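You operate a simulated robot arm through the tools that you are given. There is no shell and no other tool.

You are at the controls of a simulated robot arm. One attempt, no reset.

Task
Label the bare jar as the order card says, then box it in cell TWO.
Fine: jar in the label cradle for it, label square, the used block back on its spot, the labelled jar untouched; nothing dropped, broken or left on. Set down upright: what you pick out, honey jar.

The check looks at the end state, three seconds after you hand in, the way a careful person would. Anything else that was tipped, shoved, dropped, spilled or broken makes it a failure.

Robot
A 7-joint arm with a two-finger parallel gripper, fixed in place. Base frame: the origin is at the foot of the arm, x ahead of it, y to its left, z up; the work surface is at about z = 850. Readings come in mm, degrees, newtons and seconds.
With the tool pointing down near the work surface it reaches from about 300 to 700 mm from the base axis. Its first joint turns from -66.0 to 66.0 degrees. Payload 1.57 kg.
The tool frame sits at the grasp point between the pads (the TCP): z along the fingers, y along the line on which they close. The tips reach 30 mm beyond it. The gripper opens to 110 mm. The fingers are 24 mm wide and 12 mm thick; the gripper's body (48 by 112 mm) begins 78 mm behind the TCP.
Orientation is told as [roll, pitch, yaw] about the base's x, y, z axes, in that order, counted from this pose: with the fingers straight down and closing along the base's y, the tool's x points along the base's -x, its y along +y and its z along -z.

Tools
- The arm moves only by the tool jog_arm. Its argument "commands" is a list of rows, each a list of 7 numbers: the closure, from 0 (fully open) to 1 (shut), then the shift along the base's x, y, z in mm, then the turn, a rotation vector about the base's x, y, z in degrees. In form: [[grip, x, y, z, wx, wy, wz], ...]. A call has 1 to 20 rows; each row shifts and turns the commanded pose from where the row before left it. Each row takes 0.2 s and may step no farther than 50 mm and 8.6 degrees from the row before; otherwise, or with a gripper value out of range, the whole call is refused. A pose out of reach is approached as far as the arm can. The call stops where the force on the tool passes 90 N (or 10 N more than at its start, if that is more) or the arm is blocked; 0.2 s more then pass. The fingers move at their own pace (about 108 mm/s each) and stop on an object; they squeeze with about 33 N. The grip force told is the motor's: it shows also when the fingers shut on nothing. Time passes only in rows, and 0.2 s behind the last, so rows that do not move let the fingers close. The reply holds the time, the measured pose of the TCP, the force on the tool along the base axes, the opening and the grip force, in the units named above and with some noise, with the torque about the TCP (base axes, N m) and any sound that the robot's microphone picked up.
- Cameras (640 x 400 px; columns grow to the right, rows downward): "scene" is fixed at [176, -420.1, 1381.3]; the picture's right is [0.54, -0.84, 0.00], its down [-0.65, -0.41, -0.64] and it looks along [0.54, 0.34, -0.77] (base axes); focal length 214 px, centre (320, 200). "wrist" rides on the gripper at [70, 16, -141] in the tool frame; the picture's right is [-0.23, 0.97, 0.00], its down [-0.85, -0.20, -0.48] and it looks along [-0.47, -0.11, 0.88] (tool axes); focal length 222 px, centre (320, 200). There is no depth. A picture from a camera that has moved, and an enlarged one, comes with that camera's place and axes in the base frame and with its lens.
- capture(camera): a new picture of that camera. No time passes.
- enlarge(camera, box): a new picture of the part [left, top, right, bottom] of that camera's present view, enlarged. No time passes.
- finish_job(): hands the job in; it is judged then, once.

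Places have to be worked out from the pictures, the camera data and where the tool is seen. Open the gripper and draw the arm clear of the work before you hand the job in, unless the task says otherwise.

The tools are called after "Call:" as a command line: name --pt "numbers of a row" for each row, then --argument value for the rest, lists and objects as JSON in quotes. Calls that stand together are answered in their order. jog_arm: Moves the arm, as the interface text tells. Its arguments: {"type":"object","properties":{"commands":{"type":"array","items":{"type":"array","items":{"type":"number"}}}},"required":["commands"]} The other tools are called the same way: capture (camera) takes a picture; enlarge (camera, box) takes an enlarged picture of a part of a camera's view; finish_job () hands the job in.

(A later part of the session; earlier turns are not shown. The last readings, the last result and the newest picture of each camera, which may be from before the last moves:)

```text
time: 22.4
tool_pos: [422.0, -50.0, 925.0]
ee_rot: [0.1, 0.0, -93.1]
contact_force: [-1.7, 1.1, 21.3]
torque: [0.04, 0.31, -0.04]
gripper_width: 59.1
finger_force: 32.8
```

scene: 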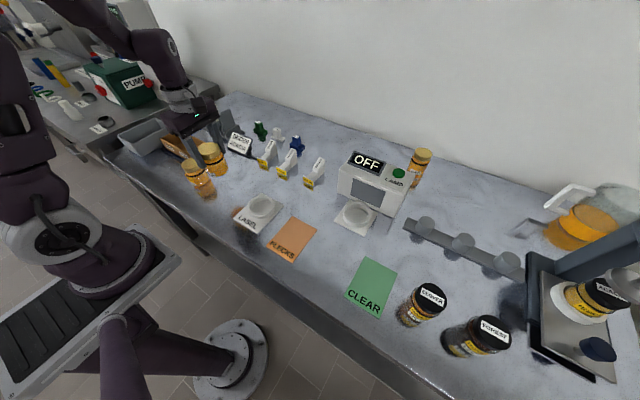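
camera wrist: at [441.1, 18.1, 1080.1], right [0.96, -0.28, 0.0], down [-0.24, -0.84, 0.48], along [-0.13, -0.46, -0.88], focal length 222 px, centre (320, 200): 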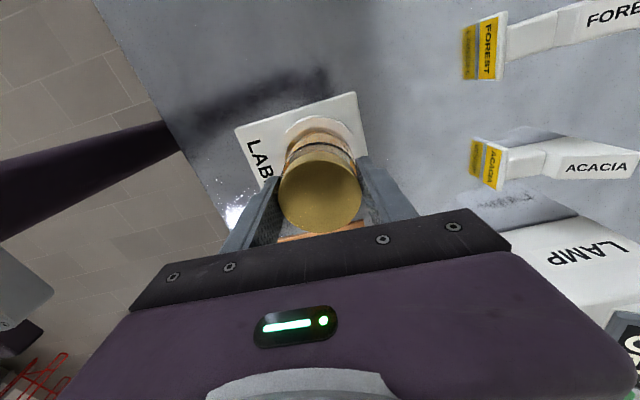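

Contact at commanded z≈925 — cradle floor is ~5.5 mm above the table. I ease up half a millimetre, open, and rise.

Call:
jog_arm --pt "1 0 0 0.6 0 0 0" --pt "0.3 0 0 0 0 0 0" --pt "0 0 0 0 0 0 0" --pt "0 0 0 0 0 0 0" --pt "0 0 0 20 0 0 0" --pt "0 0 0 35 0 0 0" --pt "0 0 0 40 0 0 0" --pt "0 0 0 0 0 0 0"

Call:
capture --camera "wrist"

Call:
enlarge --camera "scene" --box '[215, 150, 335, 235]'

```text
time: 24.2
tool_pos: [421.1, -51.6, 1021.8]
ee_rot: [-0.1, 0.0, -93.0]
contact_force: [-0.8, 0.0, -0.1]
torque: [0.01, -0.02, 0.01]
gripper_width: 110.0
finger_force: 0.0
```

```text
taken
camera wrist: at [441.3, 17.7, 1161.7], right [0.96, -0.28, 0.0], down [-0.24, -0.84, 0.48], along [-0.13, -0.46, -0.88], focal length 222 px, centre (320, 200)
```

wrist: 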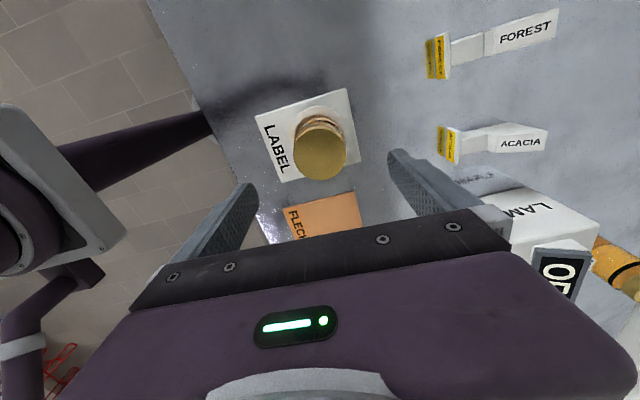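

```text
4.71 times, centred on (275, 192) of scene
camera zoom: at [176.0, -420.1, 1381.3], right [0.54, -0.84, 0.0], down [-0.65, -0.41, -0.64], along [0.54, 0.34, -0.77], focal length 1009 px, centre (532, 235)
```

zoom: 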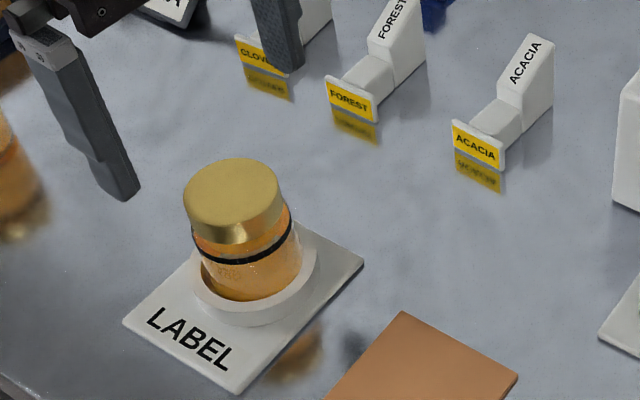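

Jar stands in the cradle. I enlarge the wrist view to verify the jar's axis and re-measure the ACACIA block.

Call:
enlarge --camera "wrist" --box '[240, 80, 380, 200]'

Call:
enlarge --camera "wrist" --box '[420, 110, 560, 180]'

```text
3.33 times, centred on (310, 140) of wrist
camera zoom: at [441.3, 17.7, 1161.7], right [0.96, -0.28, 0.0], down [-0.24, -0.84, 0.48], along [-0.13, -0.46, -0.88], focal length 740 px, centre (353, 400)
```

zoom: 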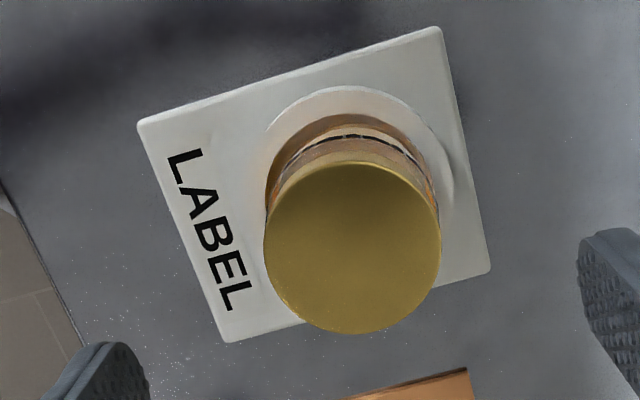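

```text
4.57 times, centred on (490, 145) of wrist
camera zoom: at [441.3, 17.7, 1161.7], right [0.96, -0.28, 0.0], down [-0.24, -0.84, 0.48], along [-0.13, -0.46, -0.88], focal length 1015 px, centre (-457, 451)
```

zoom: 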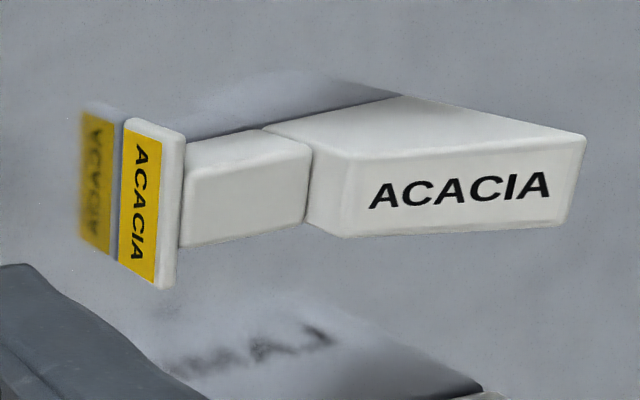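

Jar axis is at (420.9, -50.5). Block measured again: yaw ≈ -3.3°, body centre ≈ (645, -112.2). I move above it with yaw -3.3° and the gripper partly closed.

Call:
jog_arm --pt "0 20.4 -5.6 0 0 0 8.15" --pt "0 20.4 -5.6 0 0 0 8.15" --pt "0 20.4 -5.6 0 0 0 8.15" --pt "0.2 20.4 -5.6 0 0 0 8.15" --pt "0.4 20.4 -5.6 0 0 0 8.15" --pt "0.4 20.4 -5.6 0 0 0 8.15" --pt "0.4 20.4 -5.6 0 0 0 8.15" --pt "0.4 20.4 -5.6 0 0 0 8.15" --pt "0.4 20.4 -5.6 0 0 0 8.15" --pt "0.4 20.4 -5.6 0 0 0 8.15" --pt "0.4 20.4 -5.6 0 0 0 8.15" --pt "0.4 0 0 -20 0 0 0" --pt "0.4 0 0 -20 0 0 0" --pt "0.4 0 0 0 0 0 0"

Call:
capture --camera "wrist"

Call:
enlarge --camera "wrist" --box '[260, 130, 380, 230]'

Call:
enlarge --camera "scene" --box '[260, 110, 380, 200]'

```text
time: 27.2
tool_pos: [645.9, -111.4, 980.8]
ee_rot: [0.0, 0.1, -3.4]
contact_force: [0.3, 0.0, -0.3]
torque: [0.0, -0.02, 0.04]
gripper_width: 65.9
finger_force: 0.0
```

```text
taken
camera wrist: at [577.0, -92.0, 1121.0], right [0.28, 0.96, 0.0], down [0.84, -0.25, 0.48], along [0.46, -0.14, -0.88], focal length 222 px, centre (320, 200)
```

wrist: 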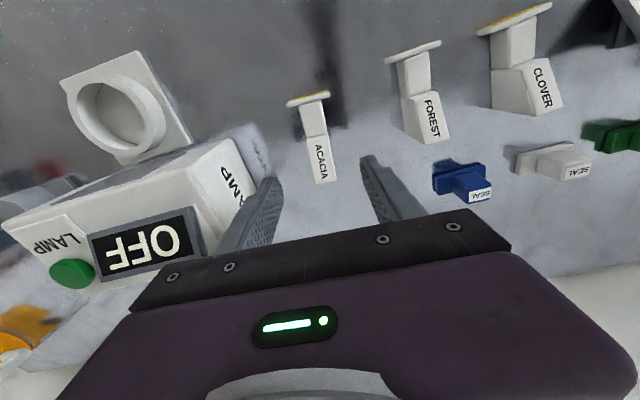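

```text
4.00 times, centred on (320, 180) of wrist
camera zoom: at [577.0, -92.0, 1121.0], right [0.28, 0.96, 0.0], down [0.84, -0.25, 0.48], along [0.46, -0.14, -0.88], focal length 888 px, centre (320, 280)
```

zoom: 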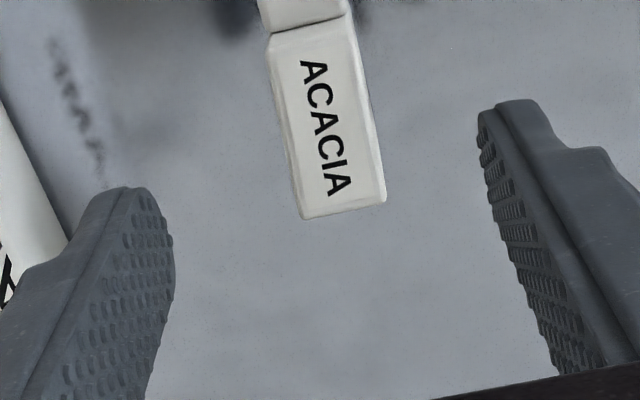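

```text
4.44 times, centred on (320, 155) of scene
camera zoom: at [176.0, -420.1, 1381.3], right [0.54, -0.84, 0.0], down [-0.65, -0.41, -0.64], along [0.54, 0.34, -0.77], focal length 953 px, centre (320, 400)
```

zoom: 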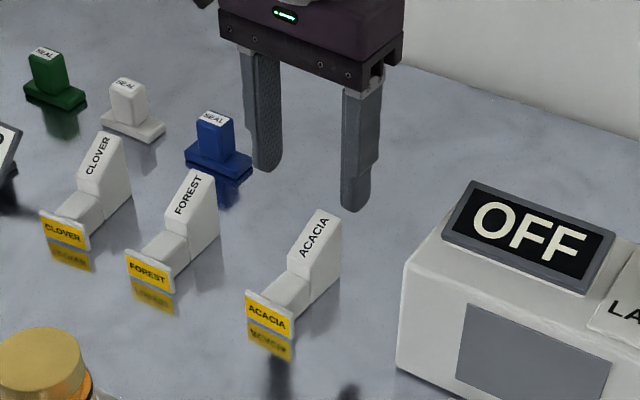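

Block body centreline at x=645 is y≈-111.8, TCP is there already. I descend to z≈886 (tips at 856) and check before closing.

Call:
jog_arm --pt "0.4 0 0.4 -25 0 0 0" --pt "0.4 0 0 -25 0 0 0" --pt "0.4 0 0 -25 0 0 0" --pt "0.4 0 0 -20 0 0 0" --pt "0.4 0 0 0 0 0 0"

Call:
enlarge --camera "wrist" --box '[250, 110, 390, 230]'

Call:
enlarge --camera "scene" --box '[260, 110, 380, 200]'

```text
time: 28.4
tool_pos: [645.6, -111.4, 886.8]
ee_rot: [0.0, 0.0, -3.4]
contact_force: [0.8, 0.2, -0.1]
torque: [0.02, -0.01, 0.01]
gripper_width: 65.8
finger_force: 0.0
```

```text
3.33 times, centred on (320, 170) of wrist
camera zoom: at [576.9, -91.2, 1026.6], right [0.28, 0.96, 0.0], down [0.84, -0.25, 0.48], along [0.46, -0.14, -0.88], focal length 740 px, centre (320, 300)
```

zoom: 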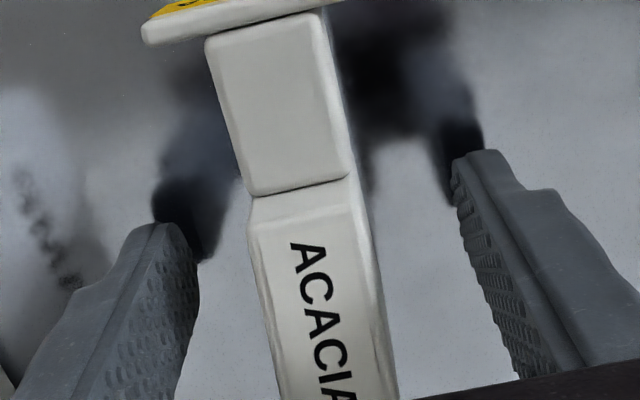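

```text
4.44 times, centred on (320, 155) of scene
camera zoom: at [176.0, -420.1, 1381.3], right [0.54, -0.84, 0.0], down [-0.65, -0.41, -0.64], along [0.54, 0.34, -0.77], focal length 953 px, centre (320, 400)
```

zoom: 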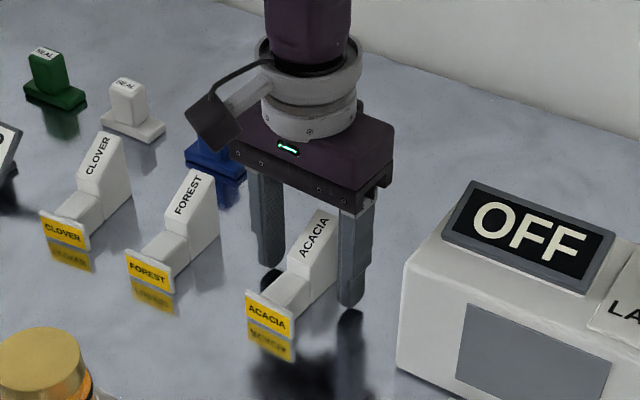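

Fingers straddle the body with even clearance. Closing on the block.

Call:
jog_arm --pt "0.7 0 0 0 0 0 0" --pt "1 0 0 0 0 0 0" --pt "1 0 0 0 0 0 0" --pt "1 0 0 0 0 0 0"

Call:
enlarge --camera "wrist" --box '[250, 90, 390, 210]'

Call:
enlarge --camera "scene" --box '[260, 110, 380, 200]'

```text
time: 29.4
tool_pos: [645.0, -111.8, 886.0]
ee_rot: [0.1, 0.1, -3.4]
contact_force: [0.0, 0.5, 0.3]
torque: [0.01, -0.02, -0.01]
gripper_width: 23.3
finger_force: 32.9
```

```text
3.33 times, centred on (320, 150) of wrist
camera zoom: at [576.9, -91.2, 1026.8], right [0.28, 0.96, 0.0], down [0.84, -0.25, 0.48], along [0.46, -0.14, -0.88], focal length 740 px, centre (320, 367)
```

zoom: 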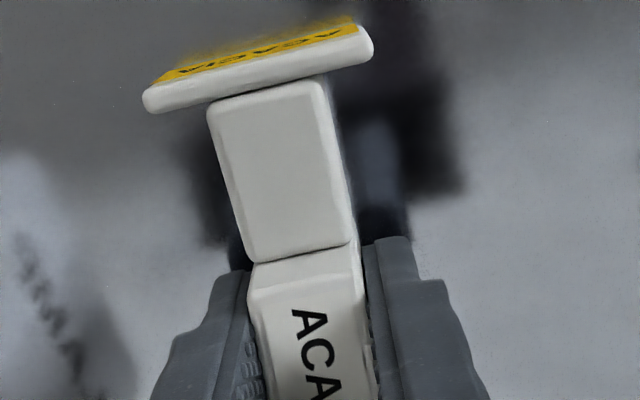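

```text
4.44 times, centred on (320, 155) of scene
camera zoom: at [176.0, -420.1, 1381.3], right [0.54, -0.84, 0.0], down [-0.65, -0.41, -0.64], along [0.54, 0.34, -0.77], focal length 953 px, centre (320, 400)
```

zoom: 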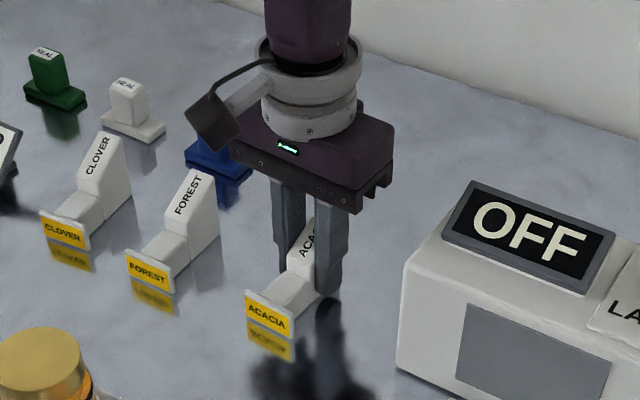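

Block held (23.3 mm). Its face is ~56 mm ahead of the TCP. I lift it, square it to yaw 0 and bring it in line with the jar axis (y≈-50.5) about 28 mm short of the jar, high first, then lower to label height.

Call:
jog_arm --pt "1 0 0 14 0 0 0" --pt "1 0 0 25 0 0 0" --pt "1 0 0 25 0 0 0" --pt "1 -27.5 15.4 0 0 0 0.85" --pt "1 -27.5 15.4 0 0 0 0.85" --pt "1 -27.5 15.4 0 0 0 0.85" --pt "1 -27.5 15.4 0 0 0 0.8" --pt "1 0 0 0 0 0 0"

Call:
capture --camera "wrist"

Call:
enlarge --camera "wrist" --box '[250, 60, 390, 180]'

Call:
enlarge --camera "scene" --box '[220, 120, 340, 220]'

```text
time: 31.2
tool_pos: [535.3, -50.7, 949.3]
ee_rot: [0.0, 0.0, 0.0]
contact_force: [-0.3, 0.7, -0.2]
torque: [-0.05, 0.0, -0.02]
gripper_width: 23.0
finger_force: 33.0
```

```text
taken
camera wrist: at [465.6, -33.9, 1090.7], right [0.23, 0.97, 0.0], down [0.85, -0.2, 0.48], along [0.47, -0.11, -0.88], focal length 222 px, centre (320, 200)
```

wrist: 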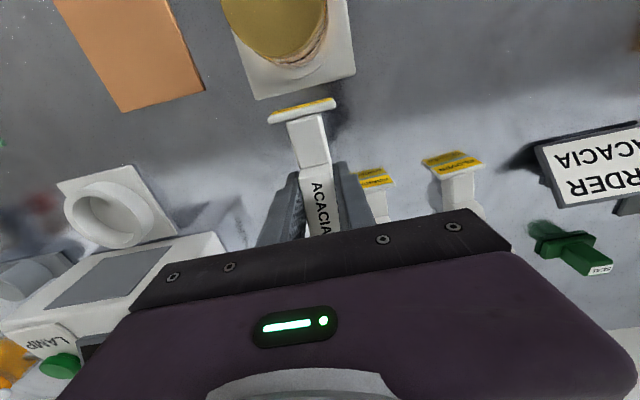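

```text
3.33 times, centred on (320, 120) of wrist
camera zoom: at [465.6, -33.9, 1090.7], right [0.23, 0.97, 0.0], down [0.85, -0.2, 0.48], along [0.47, -0.11, -0.88], focal length 740 px, centre (320, 467)
```

zoom: 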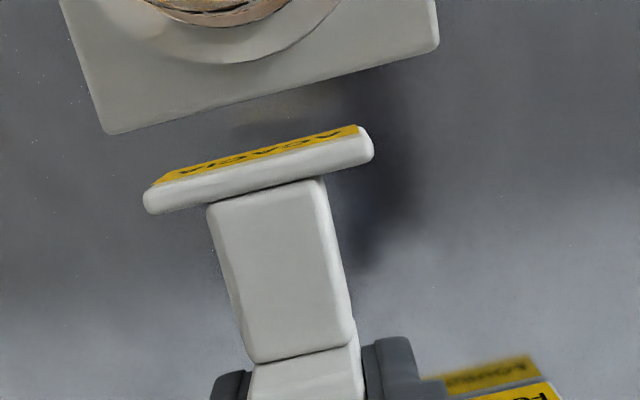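

```text
4.00 times, centred on (280, 170) of scene
camera zoom: at [176.0, -420.1, 1381.3], right [0.54, -0.84, 0.0], down [-0.65, -0.41, -0.64], along [0.54, 0.34, -0.77], focal length 858 px, centre (480, 320)
```

zoom: 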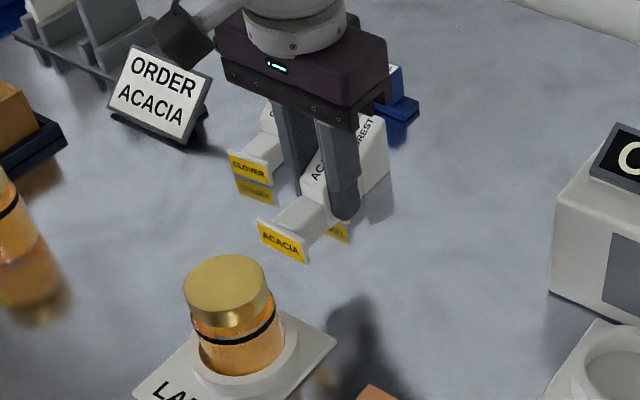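

The held face is parallel to y within about half a degree and centred at y≈-49.5, x≈479. I lower to label height (TCP z≈915.7) and look.

Call:
jog_arm --pt "1 0 -0.5 -17 0 0 0" --pt "1 0 0 -17.3 0 0 0" --pt "1 -8 0 0 0 0 0" --pt "1 -8 0 0 0 0 0" --pt "1 0 0 0 0 0 0"

Call:
enlarge --camera "wrist" --box '[220, 40, 400, 180]'

Call:
enlarge --camera "scene" --box '[235, 145, 325, 225]'

```text
time: 32.4
tool_pos: [518.9, -50.4, 914.4]
ee_rot: [0.0, -0.1, -0.1]
contact_force: [-0.8, -0.4, -0.3]
torque: [0.02, 0.02, -0.05]
gripper_width: 23.1
finger_force: 33.1
```

```text
2.86 times, centred on (310, 110) of wrist
camera zoom: at [449.6, -34.2, 1055.7], right [0.23, 0.97, 0.0], down [0.85, -0.2, 0.48], along [0.47, -0.11, -0.88], focal length 635 px, centre (349, 457)
```

zoom: 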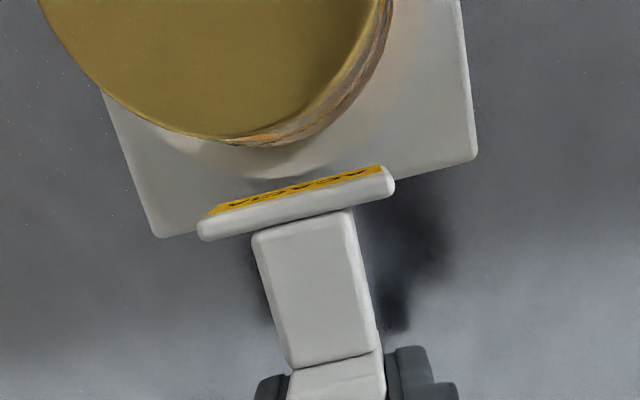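

```text
5.00 times, centred on (280, 185) of scene
camera zoom: at [176.0, -420.1, 1381.3], right [0.54, -0.84, 0.0], down [-0.65, -0.41, -0.64], along [0.54, 0.34, -0.77], focal length 1072 px, centre (520, 275)
```

zoom: 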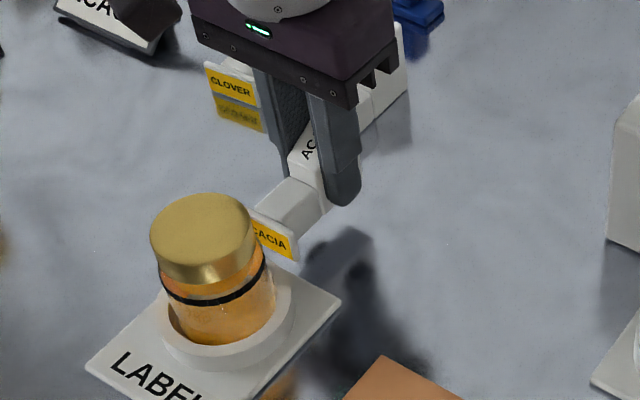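

Face is about 12.5 mm from the jar and at the right height (just under the black band). Advancing 8 mm, then in 1 mm steps watching the force.

Call:
jog_arm --pt "1 -4 0 0 0 0 0" --pt "1 -4 0 0 0 0 0" --pt "1 0 0 0 0 0 0"

Call:
jog_arm --pt "1 -1 0 0 0 0 0" --pt "1 -1 0 0 0 0 0" --pt "1 0 0 0 0 0 0"

Call:
enlarge --camera "scene" --box '[245, 165, 305, 215]'

Call:
enlarge --camera "wrist" --box '[250, 60, 370, 140]'

```text
time: 33.2
tool_pos: [511.9, -51.0, 915.2]
ee_rot: [0.0, 0.0, 0.0]
contact_force: [0.1, -0.7, -1.2]
torque: [0.02, 0.01, 0.02]
gripper_width: 23.0
finger_force: 32.6
```

```text
time: 34.0
tool_pos: [509.4, -50.5, 915.0]
ee_rot: [0.0, -0.1, 0.0]
contact_force: [-0.2, 0.4, -1.4]
torque: [0.01, 0.02, -0.02]
gripper_width: 23.3
finger_force: 32.7
```

```text
8.00 times, centred on (275, 190) of scene
camera zoom: at [176.0, -420.1, 1381.3], right [0.54, -0.84, 0.0], down [-0.65, -0.41, -0.64], along [0.54, 0.34, -0.77], focal length 1716 px, centre (680, 280)
```

zoom: 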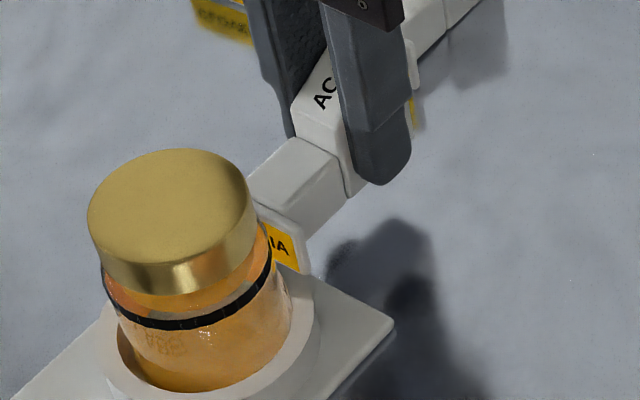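

```text
5.00 times, centred on (310, 100) of wrist
camera zoom: at [439.7, -34.3, 1056.3], right [0.23, 0.97, 0.0], down [0.85, -0.2, 0.48], along [0.47, -0.11, -0.88], focal length 1111 px, centre (370, 700)
```

zoom: 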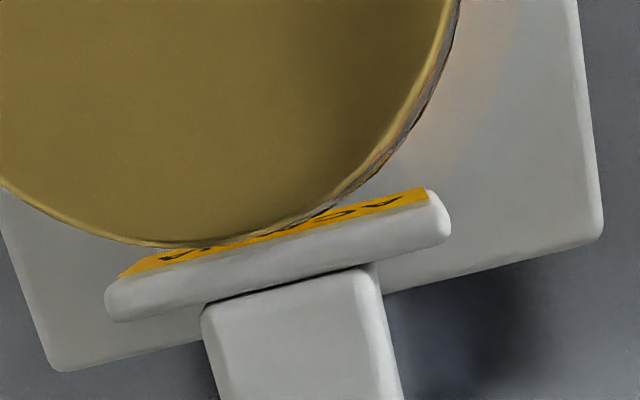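

Gap ≈2–3 mm, label height as wanted. Continue in 1 mm steps until contact.

Call:
jog_arm --pt "1 -1 0 0 0 0 0" --pt "1 0 0 0 0 0 0"

Call:
jog_arm --pt "1 -1 0 0 0 0 0" --pt "1 0 0 0 0 0 0"

Call:
jog_arm --pt "1 -0.7 0 0 0 0 0" --pt "1 0 0 0 0 0 0"

```text
time: 34.6
tool_pos: [509.2, -50.5, 915.5]
ee_rot: [0.0, 0.0, 0.0]
contact_force: [-0.2, -0.5, -1.0]
torque: [-0.02, 0.01, -0.01]
gripper_width: 23.4
finger_force: 33.2
```

```text
time: 35.2
tool_pos: [507.1, -51.6, 916.2]
ee_rot: [0.0, 0.0, 0.0]
contact_force: [0.7, 0.2, -0.9]
torque: [-0.03, -0.04, 0.0]
gripper_width: 23.1
finger_force: 33.1
```

```text
time: 35.8
tool_pos: [506.6, -50.4, 916.3]
ee_rot: [-0.1, 0.0, 0.0]
contact_force: [0.5, 0.5, -0.9]
torque: [0.01, -0.02, 0.0]
gripper_width: 23.2
finger_force: 32.4
```

Still no force. Continuing with small steps and a look at the contact.

Call:
jog_arm --pt "1 -0.7 0 0 0 0 0" --pt "1 0 0 0 0 0 0"

Call:
jog_arm --pt "1 -0.7 0 0 0 0 0" --pt "1 0 0 0 0 0 0"

Call:
enlarge --camera "scene" --box '[245, 165, 305, 215]'

Call:
enlarge --camera "wrist" --box '[250, 60, 370, 140]'

```text
time: 36.4
tool_pos: [506.5, -50.2, 915.5]
ee_rot: [0.1, -0.1, 0.0]
contact_force: [0.4, 0.9, -1.1]
torque: [-0.01, -0.06, 0.0]
gripper_width: 23.3
finger_force: 32.9
```

```text
time: 37.0
tool_pos: [505.2, -50.6, 914.5]
ee_rot: [0.1, 0.0, 0.1]
contact_force: [0.9, 0.4, 0.0]
torque: [0.03, -0.01, -0.01]
gripper_width: 22.8
finger_force: 33.3
```

```text
8.00 times, centred on (275, 190) of scene
camera zoom: at [176.1, -420.1, 1381.3], right [0.54, -0.84, 0.0], down [-0.65, -0.41, -0.64], along [0.54, 0.34, -0.77], focal length 1716 px, centre (680, 280)
```

zoom: 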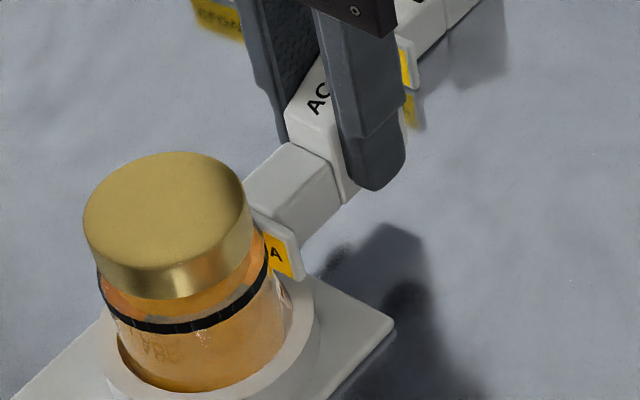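

```text
5.00 times, centred on (310, 100) of wrist
camera zoom: at [436.0, -34.2, 1056.4], right [0.23, 0.97, 0.0], down [0.85, -0.2, 0.48], along [0.47, -0.11, -0.88], focal length 1111 px, centre (370, 700)
```

zoom: 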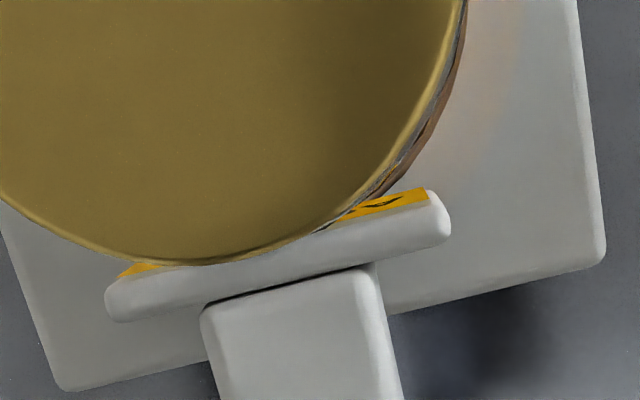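

The lid appears to have shifted slightly left; I check whether the jar is sliding or tilting in the ring.

Call:
enlarge --camera "scene" --box '[248, 180, 293, 220]'

Call:
capture --camera "scene"

```text
10.00 times, centred on (270, 200) of scene
camera zoom: at [176.1, -420.1, 1381.3], right [0.54, -0.84, 0.0], down [-0.65, -0.41, -0.64], along [0.54, 0.34, -0.77], focal length 2145 px, centre (815, 200)
```

zoom: 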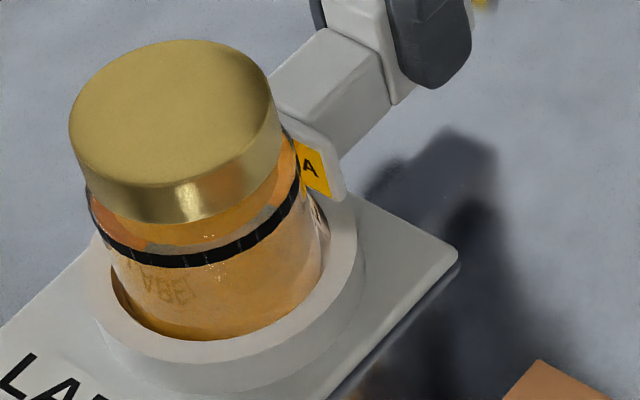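

```text
taken
```

scene: 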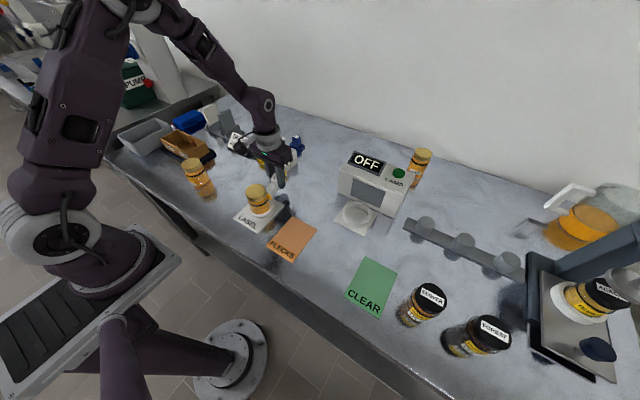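

The face touches and the jar is sliding a couple of mm within the ring clearance (force <1 N, no tilt evident). I keep pressing in small steps until it seats against the ring and the force builds.

Call:
jog_arm --pt "1 -0.7 0 0 0 0 0" --pt "1 0 0 0 0 0 0"

Call:
jog_arm --pt "1 -0.7 0 0 0 0 0" --pt "1 0 0 0 0 0 0"

Call:
enlarge --camera "scene" --box '[248, 180, 293, 220]'

Call:
enlarge --camera "wrist" --box '[250, 60, 370, 140]'

```text
time: 37.6
tool_pos: [505.8, -50.8, 915.5]
ee_rot: [0.0, 0.0, 0.0]
contact_force: [0.8, -0.2, 0.3]
torque: [0.0, 0.0, -0.04]
gripper_width: 23.3
finger_force: 32.9
```

```text
time: 38.2
tool_pos: [503.6, -51.3, 915.3]
ee_rot: [0.0, 0.0, 0.0]
contact_force: [1.9, 0.4, -0.8]
torque: [-0.04, -0.06, 0.03]
gripper_width: 22.7
finger_force: 32.9
```

```text
10.00 times, centred on (270, 200) of scene
camera zoom: at [176.1, -420.1, 1381.3], right [0.54, -0.84, 0.0], down [-0.65, -0.41, -0.64], along [0.54, 0.34, -0.77], focal length 2145 px, centre (815, 200)
```

zoom: 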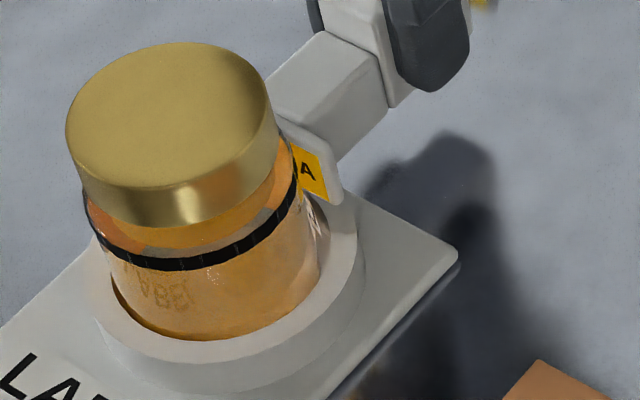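

```text
5.00 times, centred on (310, 100) of wrist
camera zoom: at [434.6, -34.3, 1056.2], right [0.23, 0.97, 0.0], down [0.85, -0.2, 0.48], along [0.47, -0.11, -0.88], focal length 1111 px, centre (370, 700)
```

zoom: 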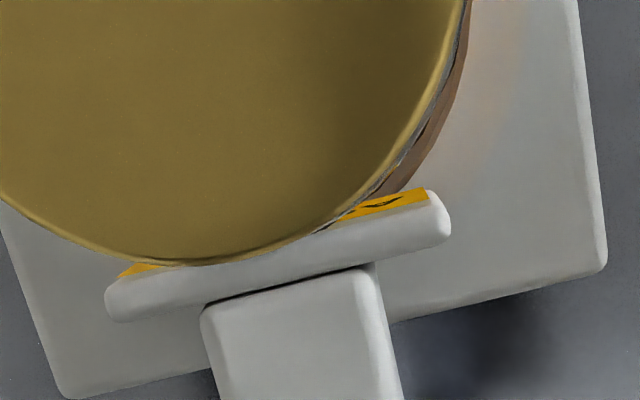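

The lid moved while the base didn't, so the jar is starting to tip at ~2 N. I back off now to let it settle and see whether the label has transferred.

Call:
jog_arm --pt "1 1 0 0 0 0 0" --pt "1 1 0 0 0 0 0" --pt "1 1 0 0 0 0 0" --pt "1 2 0 0 0 0 0" --pt "1 5 0 0 0 0 0" --pt "1 8 0 0 0 0 0" --pt "1 0 0 0 0 0 0"

Call:
enlarge --camera "scene" --box '[248, 180, 293, 220]'

Call:
enlarge --camera "scene" --box '[235, 145, 325, 225]'

Call:
enlarge --camera "wrist" --box '[200, 20, 400, 160]'

```text
time: 39.8
tool_pos: [524.0, -50.6, 914.8]
ee_rot: [0.1, 0.1, -0.1]
contact_force: [0.3, -0.2, 0.2]
torque: [0.01, 0.01, 0.01]
gripper_width: 23.0
finger_force: 33.3
```

```text
10.00 times, centred on (270, 200) of scene
camera zoom: at [176.0, -420.1, 1381.3], right [0.54, -0.84, 0.0], down [-0.65, -0.41, -0.64], along [0.54, 0.34, -0.77], focal length 2145 px, centre (815, 200)
```

zoom: 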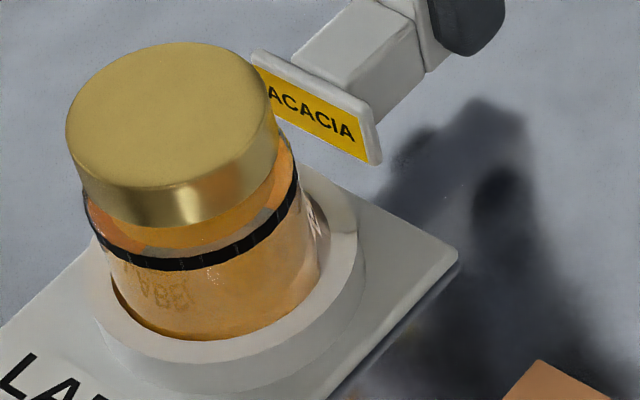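

```text
5.00 times, centred on (280, 185) of scene
camera zoom: at [176.0, -420.1, 1381.3], right [0.54, -0.84, 0.0], down [-0.65, -0.41, -0.64], along [0.54, 0.34, -0.77], focal length 1072 px, centre (520, 275)
```

zoom: 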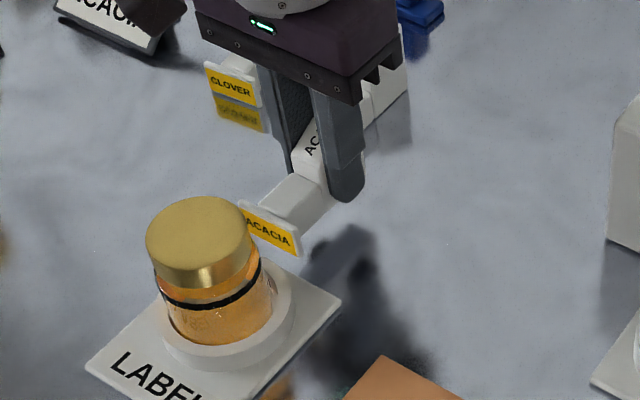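

```text
2.86 times, centred on (300, 90) of wrist
camera zoom: at [452.9, -34.3, 1056.2], right [0.23, 0.97, 0.0], down [0.85, -0.2, 0.48], along [0.47, -0.11, -0.88], focal length 635 px, centre (377, 514)
```

zoom: 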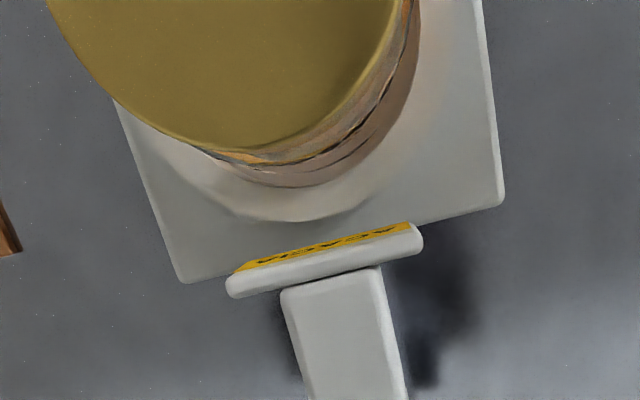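

The jar did not spring back, so it simply slid ~3 mm to the ring wall (no tilt); the label is still on the block, so it needs firmer pressing. I go back in and press against the ring-supported jar, watching force and tilt.

Call:
jog_arm --pt "1 -8 0 0 0 0 0" --pt "1 -7 0 0 0 0 0" --pt "1 -2.5 0 0 0 0 0" --pt "1 0 0 0 0 0 0"

Call:
jog_arm --pt "1 -0.5 0 0 0 0 0" --pt "1 0 0 0 0 0 0"

Call:
jog_arm --pt "1 -0.5 0 0 0 0 0" --pt "1 0 0 0 0 0 0"

Call:
jog_arm --pt "1 -0.5 0 0 0 0 0" --pt "1 0 0 0 0 0 0"

Call:
enlarge --camera "scene" --box '[248, 180, 293, 220]'

```text
time: 40.8
tool_pos: [505.4, -50.7, 915.8]
ee_rot: [-0.1, -0.1, 0.0]
contact_force: [-0.3, -0.4, -0.1]
torque: [-0.02, -0.04, 0.02]
gripper_width: 23.0
finger_force: 33.3
```

```text
time: 41.4
tool_pos: [503.8, -50.5, 915.1]
ee_rot: [0.0, 0.0, 0.0]
contact_force: [1.3, -0.9, -0.9]
torque: [0.0, -0.02, 0.01]
gripper_width: 23.2
finger_force: 33.2
```

```text
time: 42.0
tool_pos: [504.2, -51.4, 916.5]
ee_rot: [0.1, 0.0, 0.1]
contact_force: [0.8, 0.4, 0.4]
torque: [0.01, -0.05, 0.0]
gripper_width: 23.0
finger_force: 33.1
```

```text
time: 42.6
tool_pos: [502.7, -50.4, 915.1]
ee_rot: [0.1, 0.1, 0.0]
contact_force: [1.0, 0.7, -1.3]
torque: [-0.04, -0.04, 0.02]
gripper_width: 23.0
finger_force: 32.7
```

```text
10.00 times, centred on (270, 200) of scene
camera zoom: at [176.1, -420.1, 1381.3], right [0.54, -0.84, 0.0], down [-0.65, -0.41, -0.64], along [0.54, 0.34, -0.77], focal length 2145 px, centre (815, 200)
```

zoom: 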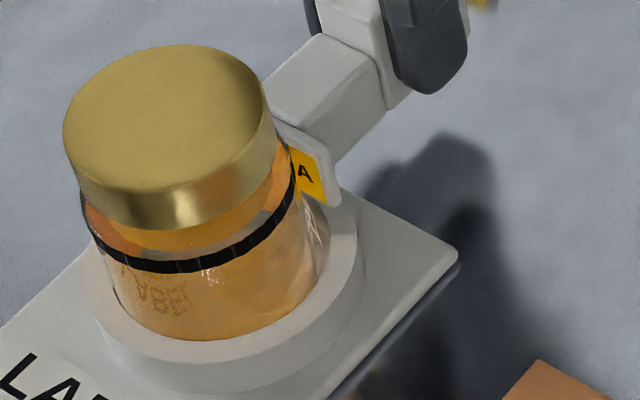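

Still only ~1 N (sliding). Gap at the ring's far side is nearly closed; continuing in 0.5 mm steps.

Call:
jog_arm --pt "1 -0.5 0 0 0 0 0" --pt "1 0 0 0 0 0 0"

Call:
jog_arm --pt "1 -0.5 0 0 0 0 0" --pt "1 0 0 0 0 0 0"

Call:
jog_arm --pt "1 -0.5 0 0 0 0 0" --pt "1 0 0 0 0 0 0"

Call:
enlarge --camera "scene" --box '[248, 180, 293, 220]'

```text
time: 43.2
tool_pos: [503.5, -51.1, 915.8]
ee_rot: [-0.1, -0.2, 0.1]
contact_force: [5.3, 0.2, 0.1]
torque: [-0.02, -0.1, -0.06]
gripper_width: 23.2
finger_force: 33.5
```

```text
time: 43.8
tool_pos: [504.0, -51.1, 915.7]
ee_rot: [0.0, -0.1, 0.0]
contact_force: [9.3, 0.1, 1.3]
torque: [0.02, -0.11, -0.01]
gripper_width: 23.3
finger_force: 33.5
```

```text
time: 44.4
tool_pos: [501.9, -51.0, 916.0]
ee_rot: [0.0, -0.1, 0.1]
contact_force: [14.1, -0.8, 2.6]
torque: [0.0, -0.24, 0.04]
gripper_width: 23.3
finger_force: 32.8
```

```text
10.00 times, centred on (270, 200) of scene
camera zoom: at [176.4, -420.1, 1381.3], right [0.54, -0.84, 0.0], down [-0.65, -0.41, -0.64], along [0.54, 0.34, -0.77], focal length 2145 px, centre (815, 200)
```

zoom: 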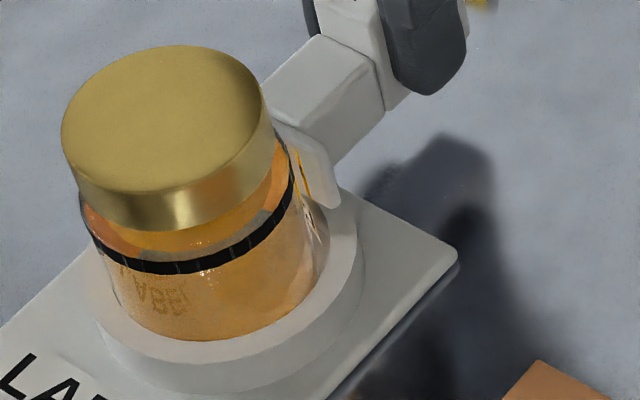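

The yellow has left the block plate and now wraps on the jar (14 N reached). I retreat straight back and inspect.

Call:
jog_arm --pt "1 1 0 0 0 0 0" --pt "1 1 0 0 0 0 0" --pt "1 2 0 0 0 0 0" --pt "1 6 0 0 0 0 0" --pt "1 15 0 0 0 0 0" --pt "1 20 0 0 0 0 0" --pt "1 0 0 0 0 0 0"

Call:
capture --camera "wrist"

Call:
enlarge --camera "scene" --box '[235, 145, 325, 225]'

Call:
enlarge --camera "wrist" --box '[200, 0, 400, 140]'

```text
time: 46.0
tool_pos: [547.5, -50.5, 915.8]
ee_rot: [0.0, 0.1, 0.1]
contact_force: [-0.7, -0.1, 0.3]
torque: [-0.01, -0.01, -0.03]
gripper_width: 23.3
finger_force: 33.1
```

```text
taken
camera wrist: at [477.5, -34.5, 1055.9], right [0.23, 0.97, 0.0], down [0.86, -0.2, 0.48], along [0.47, -0.11, -0.88], focal length 222 px, centre (320, 200)
```

wrist: 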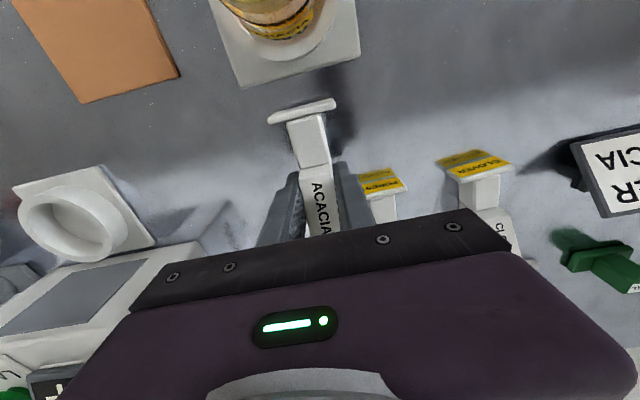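

```text
5.00 times, centred on (280, 185) of scene
camera zoom: at [176.1, -420.1, 1381.3], right [0.54, -0.84, 0.0], down [-0.65, -0.41, -0.64], along [0.54, 0.34, -0.77], focal length 1072 px, centre (520, 275)
```

zoom: 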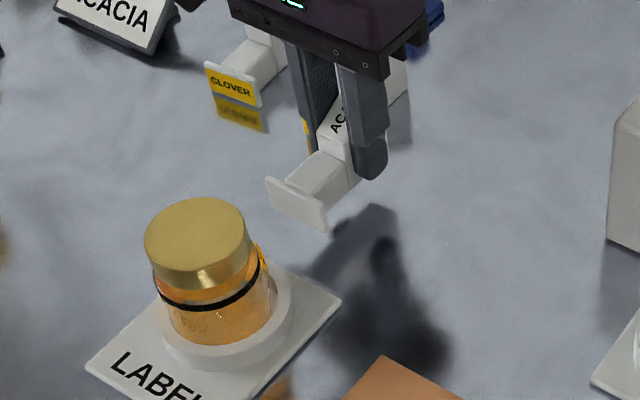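

```text
2.86 times, centred on (300, 70) of wrist
camera zoom: at [477.5, -34.5, 1055.9], right [0.23, 0.97, 0.0], down [0.86, -0.2, 0.48], along [0.47, -0.11, -0.88], focal length 635 px, centre (377, 571)
```

zoom: 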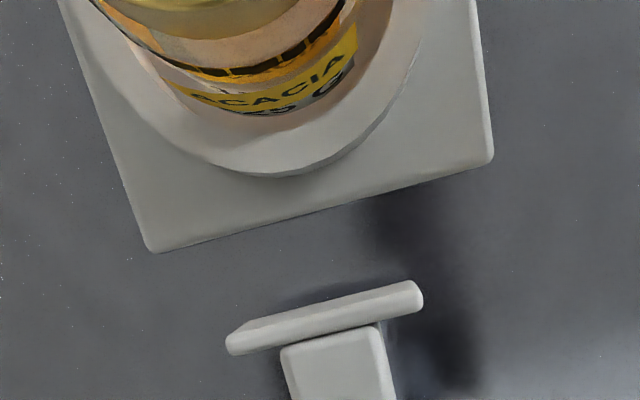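

ACACIA sits square directly above "125 G". Now I return the block along the same path: up, over to (645.1, -112), yaw back to -3.35°, then down.

Call:
jog_arm --pt "1 0 0 17 0 0 0" --pt "1 0 0 17.3 0 0 0" --pt "1 24.75 -15.3 0 0 0 -0.85" --pt "1 24.75 -15.3 0 0 0 -0.85" --pt "1 24.75 -15.3 0 0 0 -0.85" --pt "1 24.75 -15.2 0 0 0 -0.8" --pt "1 0 0 0 0 0 0" --pt "1 0 0 -25 0 0 0" --pt "1 0 0 -20 0 0 0" --pt "1 0 0 -10 0 0 0" --pt "1 0 0 -4 0 0 0" --pt "1 0 0 0 0 0 0"

Call:
capture --camera "wrist"

Call:
enlarge --camera "scene" --box '[260, 110, 380, 200]'

```text
time: 48.6
tool_pos: [645.5, -111.5, 891.2]
ee_rot: [0.0, 0.1, -3.3]
contact_force: [-0.2, 0.8, 0.1]
torque: [-0.01, 0.04, 0.0]
gripper_width: 23.2
finger_force: 32.8
```

```text
taken
camera wrist: at [576.9, -91.5, 1031.4], right [0.28, 0.96, 0.0], down [0.84, -0.25, 0.48], along [0.46, -0.14, -0.88], focal length 222 px, centre (320, 200)
```

wrist: 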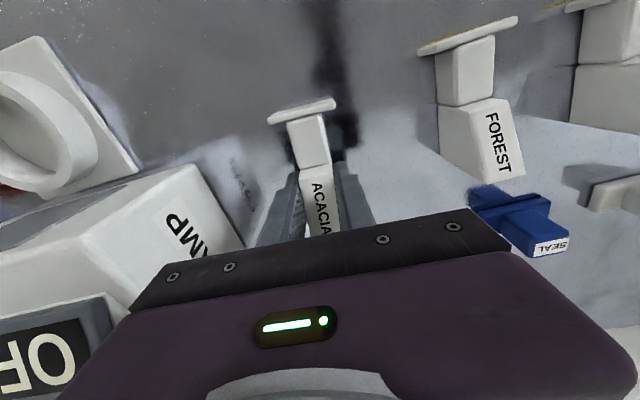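

```text
4.44 times, centred on (320, 155) of scene
camera zoom: at [176.0, -420.1, 1381.3], right [0.54, -0.84, 0.0], down [-0.65, -0.41, -0.64], along [0.54, 0.34, -0.77], focal length 953 px, centre (320, 400)
```

zoom: 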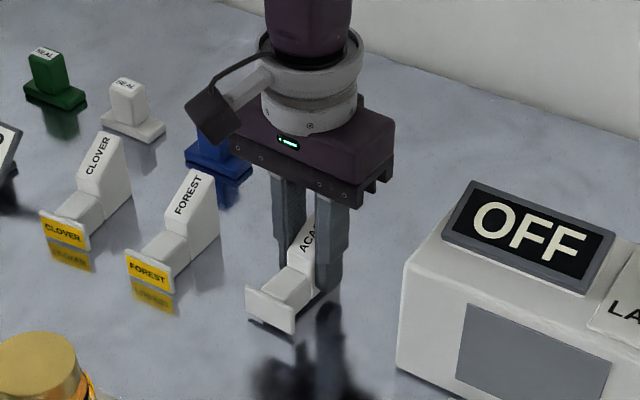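

Block is ~5 mm above its spot in line with where it stood. Lowering the last millimetres gently.

Call:
jog_arm --pt "1 0 0 -2 0 0 0" --pt "1 0 0 -2 0 0 0" --pt "1 0 0 -0.5 0 0 0" --pt "1 0 0 0 0 0 0"

Call:
jog_arm --pt "1 0 0 -0.5 0 0 0" --pt "1 0 0 0 0 0 0"

Call:
enlarge --camera "scene" --box '[295, 145, 335, 195]'

```text
time: 49.6
tool_pos: [646.4, -111.8, 886.2]
ee_rot: [0.0, 0.0, -3.4]
contact_force: [0.1, 0.7, -0.2]
torque: [-0.02, 0.01, 0.01]
gripper_width: 23.6
finger_force: 33.0
```

```text
time: 50.2
tool_pos: [646.4, -112.6, 888.0]
ee_rot: [0.0, 0.0, -3.4]
contact_force: [-0.3, 0.1, 7.3]
torque: [0.06, 0.39, 0.04]
gripper_width: 23.5
finger_force: 32.7
```

```text
8.00 times, centred on (315, 170) of scene
camera zoom: at [175.9, -420.1, 1381.4], right [0.54, -0.84, 0.0], down [-0.65, -0.41, -0.64], along [0.54, 0.34, -0.77], focal length 1716 px, centre (360, 440)
```

zoom: 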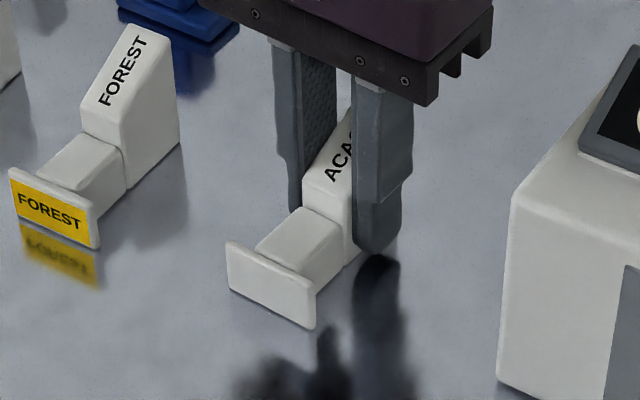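

Contact felt (7 N) at the original height and the plate is back at the same pixels as at the start. Releasing and rising.

Call:
jog_arm --pt "0.7 0 0 0 0 0 0" --pt "0.45 0 0 0 0 0 0" --pt "0.4 0 0 0 0 0 0" --pt "0.4 0 0 20 0 0 0" --pt "0.4 0 0 35 0 0 0" --pt "0.4 0 0 40 0 0 0" --pt "0.4 0 0 40 0 0 0" --pt "0.4 0 0 0 0 0 0"

Call:
enlarge --camera "scene" --box '[295, 145, 335, 195]'

Call:
capture --camera "wrist"

Call:
capture --camera "scene"

```text
time: 52.0
tool_pos: [645.2, -112.8, 1021.4]
ee_rot: [-0.1, 0.0, -3.4]
contact_force: [0.2, -0.7, -0.8]
torque: [-0.01, 0.0, 0.02]
gripper_width: 66.3
finger_force: 0.1
```

```text
8.00 times, centred on (315, 170) of scene
camera zoom: at [176.0, -420.1, 1381.3], right [0.54, -0.84, 0.0], down [-0.65, -0.41, -0.64], along [0.54, 0.34, -0.77], focal length 1716 px, centre (360, 440)
```

zoom: 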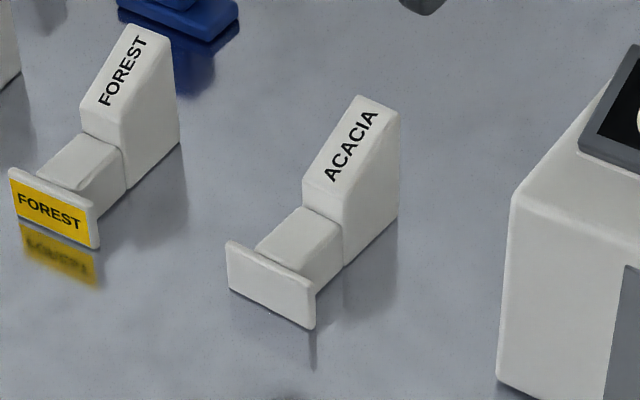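

```text
taken
camera wrist: at [577.1, -91.9, 1161.9], right [0.28, 0.96, 0.0], down [0.84, -0.25, 0.48], along [0.46, -0.14, -0.88], focal length 222 px, centre (320, 200)
```

wrist: 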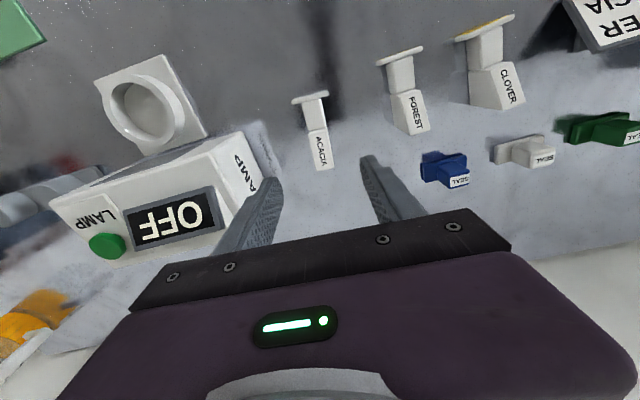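

```text
taken
```

scene: 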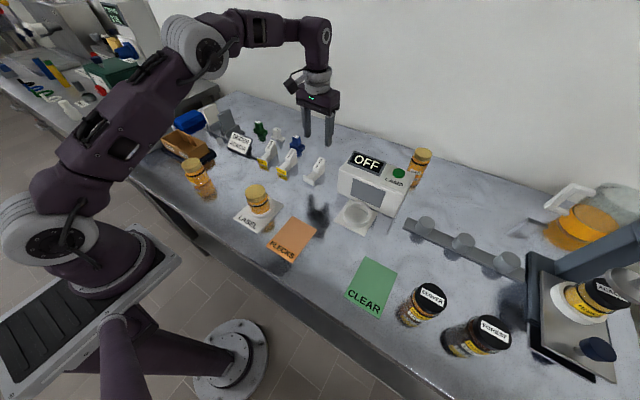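

Block stands exactly where it was. Now to the labelled jar: I go above it (expected axis ≈ (416.7, -50.5)) with yaw 0 and gripper open, and check its lid position.

Call:
jog_arm --pt "0.2 -38 10.25 0 0 0 0.56" --pt "0 -38 10.25 0 0 0 0.56" --pt "0 -38 10.25 0 0 0 0.56" --pt "0 -38 10.25 0 0 0 0.56" --pt "0 -38 10.25 0 0 0 0.56" --pt "0 -38 10.25 0 0 0 0.55" --pt "0 0 0 0 0 0 0"

Call:
capture --camera "wrist"

Call:
enlarge --camera "wrist" --box '[250, 90, 390, 220]'

Call:
enlarge --camera "scene" --box '[225, 165, 305, 235]'

```text
time: 53.6
tool_pos: [416.5, -49.1, 1021.8]
ee_rot: [0.1, 0.0, -0.1]
contact_force: [-0.7, 0.0, -0.5]
torque: [0.0, -0.01, -0.03]
gripper_width: 110.3
finger_force: 0.2
```

```text
taken
camera wrist: at [347.1, -33.6, 1162.0], right [0.23, 0.97, 0.0], down [0.85, -0.2, 0.48], along [0.47, -0.11, -0.88], focal length 222 px, centre (320, 200)
```

wrist: 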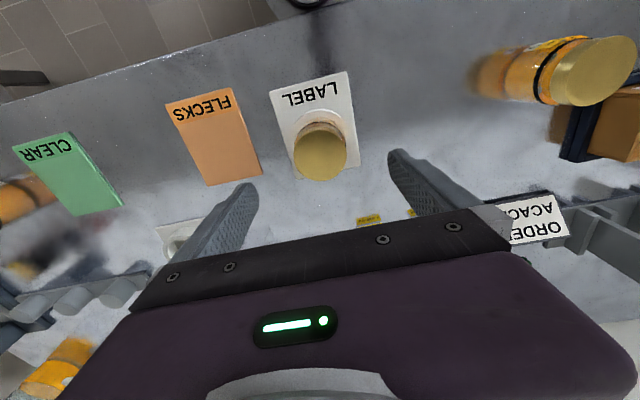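

```text
3.08 times, centred on (320, 155) of wrist
camera zoom: at [347.1, -33.6, 1162.0], right [0.23, 0.97, 0.0], down [0.85, -0.2, 0.48], along [0.47, -0.11, -0.88], focal length 684 px, centre (320, 338)
```

zoom: 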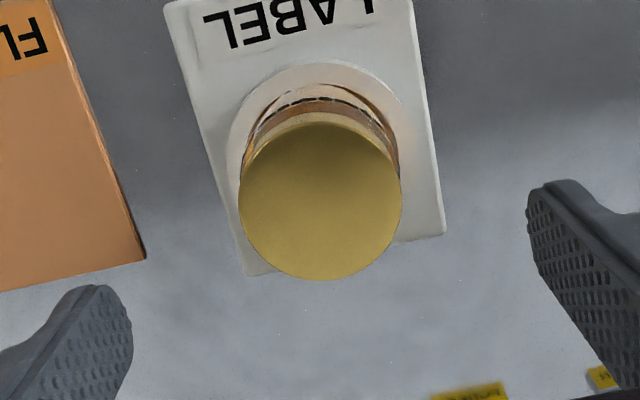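

```text
5.71 times, centred on (265, 200) of scene
camera zoom: at [176.0, -420.1, 1381.3], right [0.54, -0.84, 0.0], down [-0.65, -0.41, -0.64], along [0.54, 0.34, -0.77], focal length 1226 px, centre (634, 200)
```

zoom: 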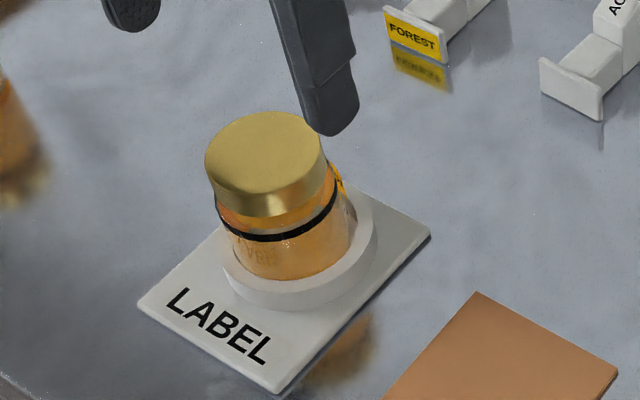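

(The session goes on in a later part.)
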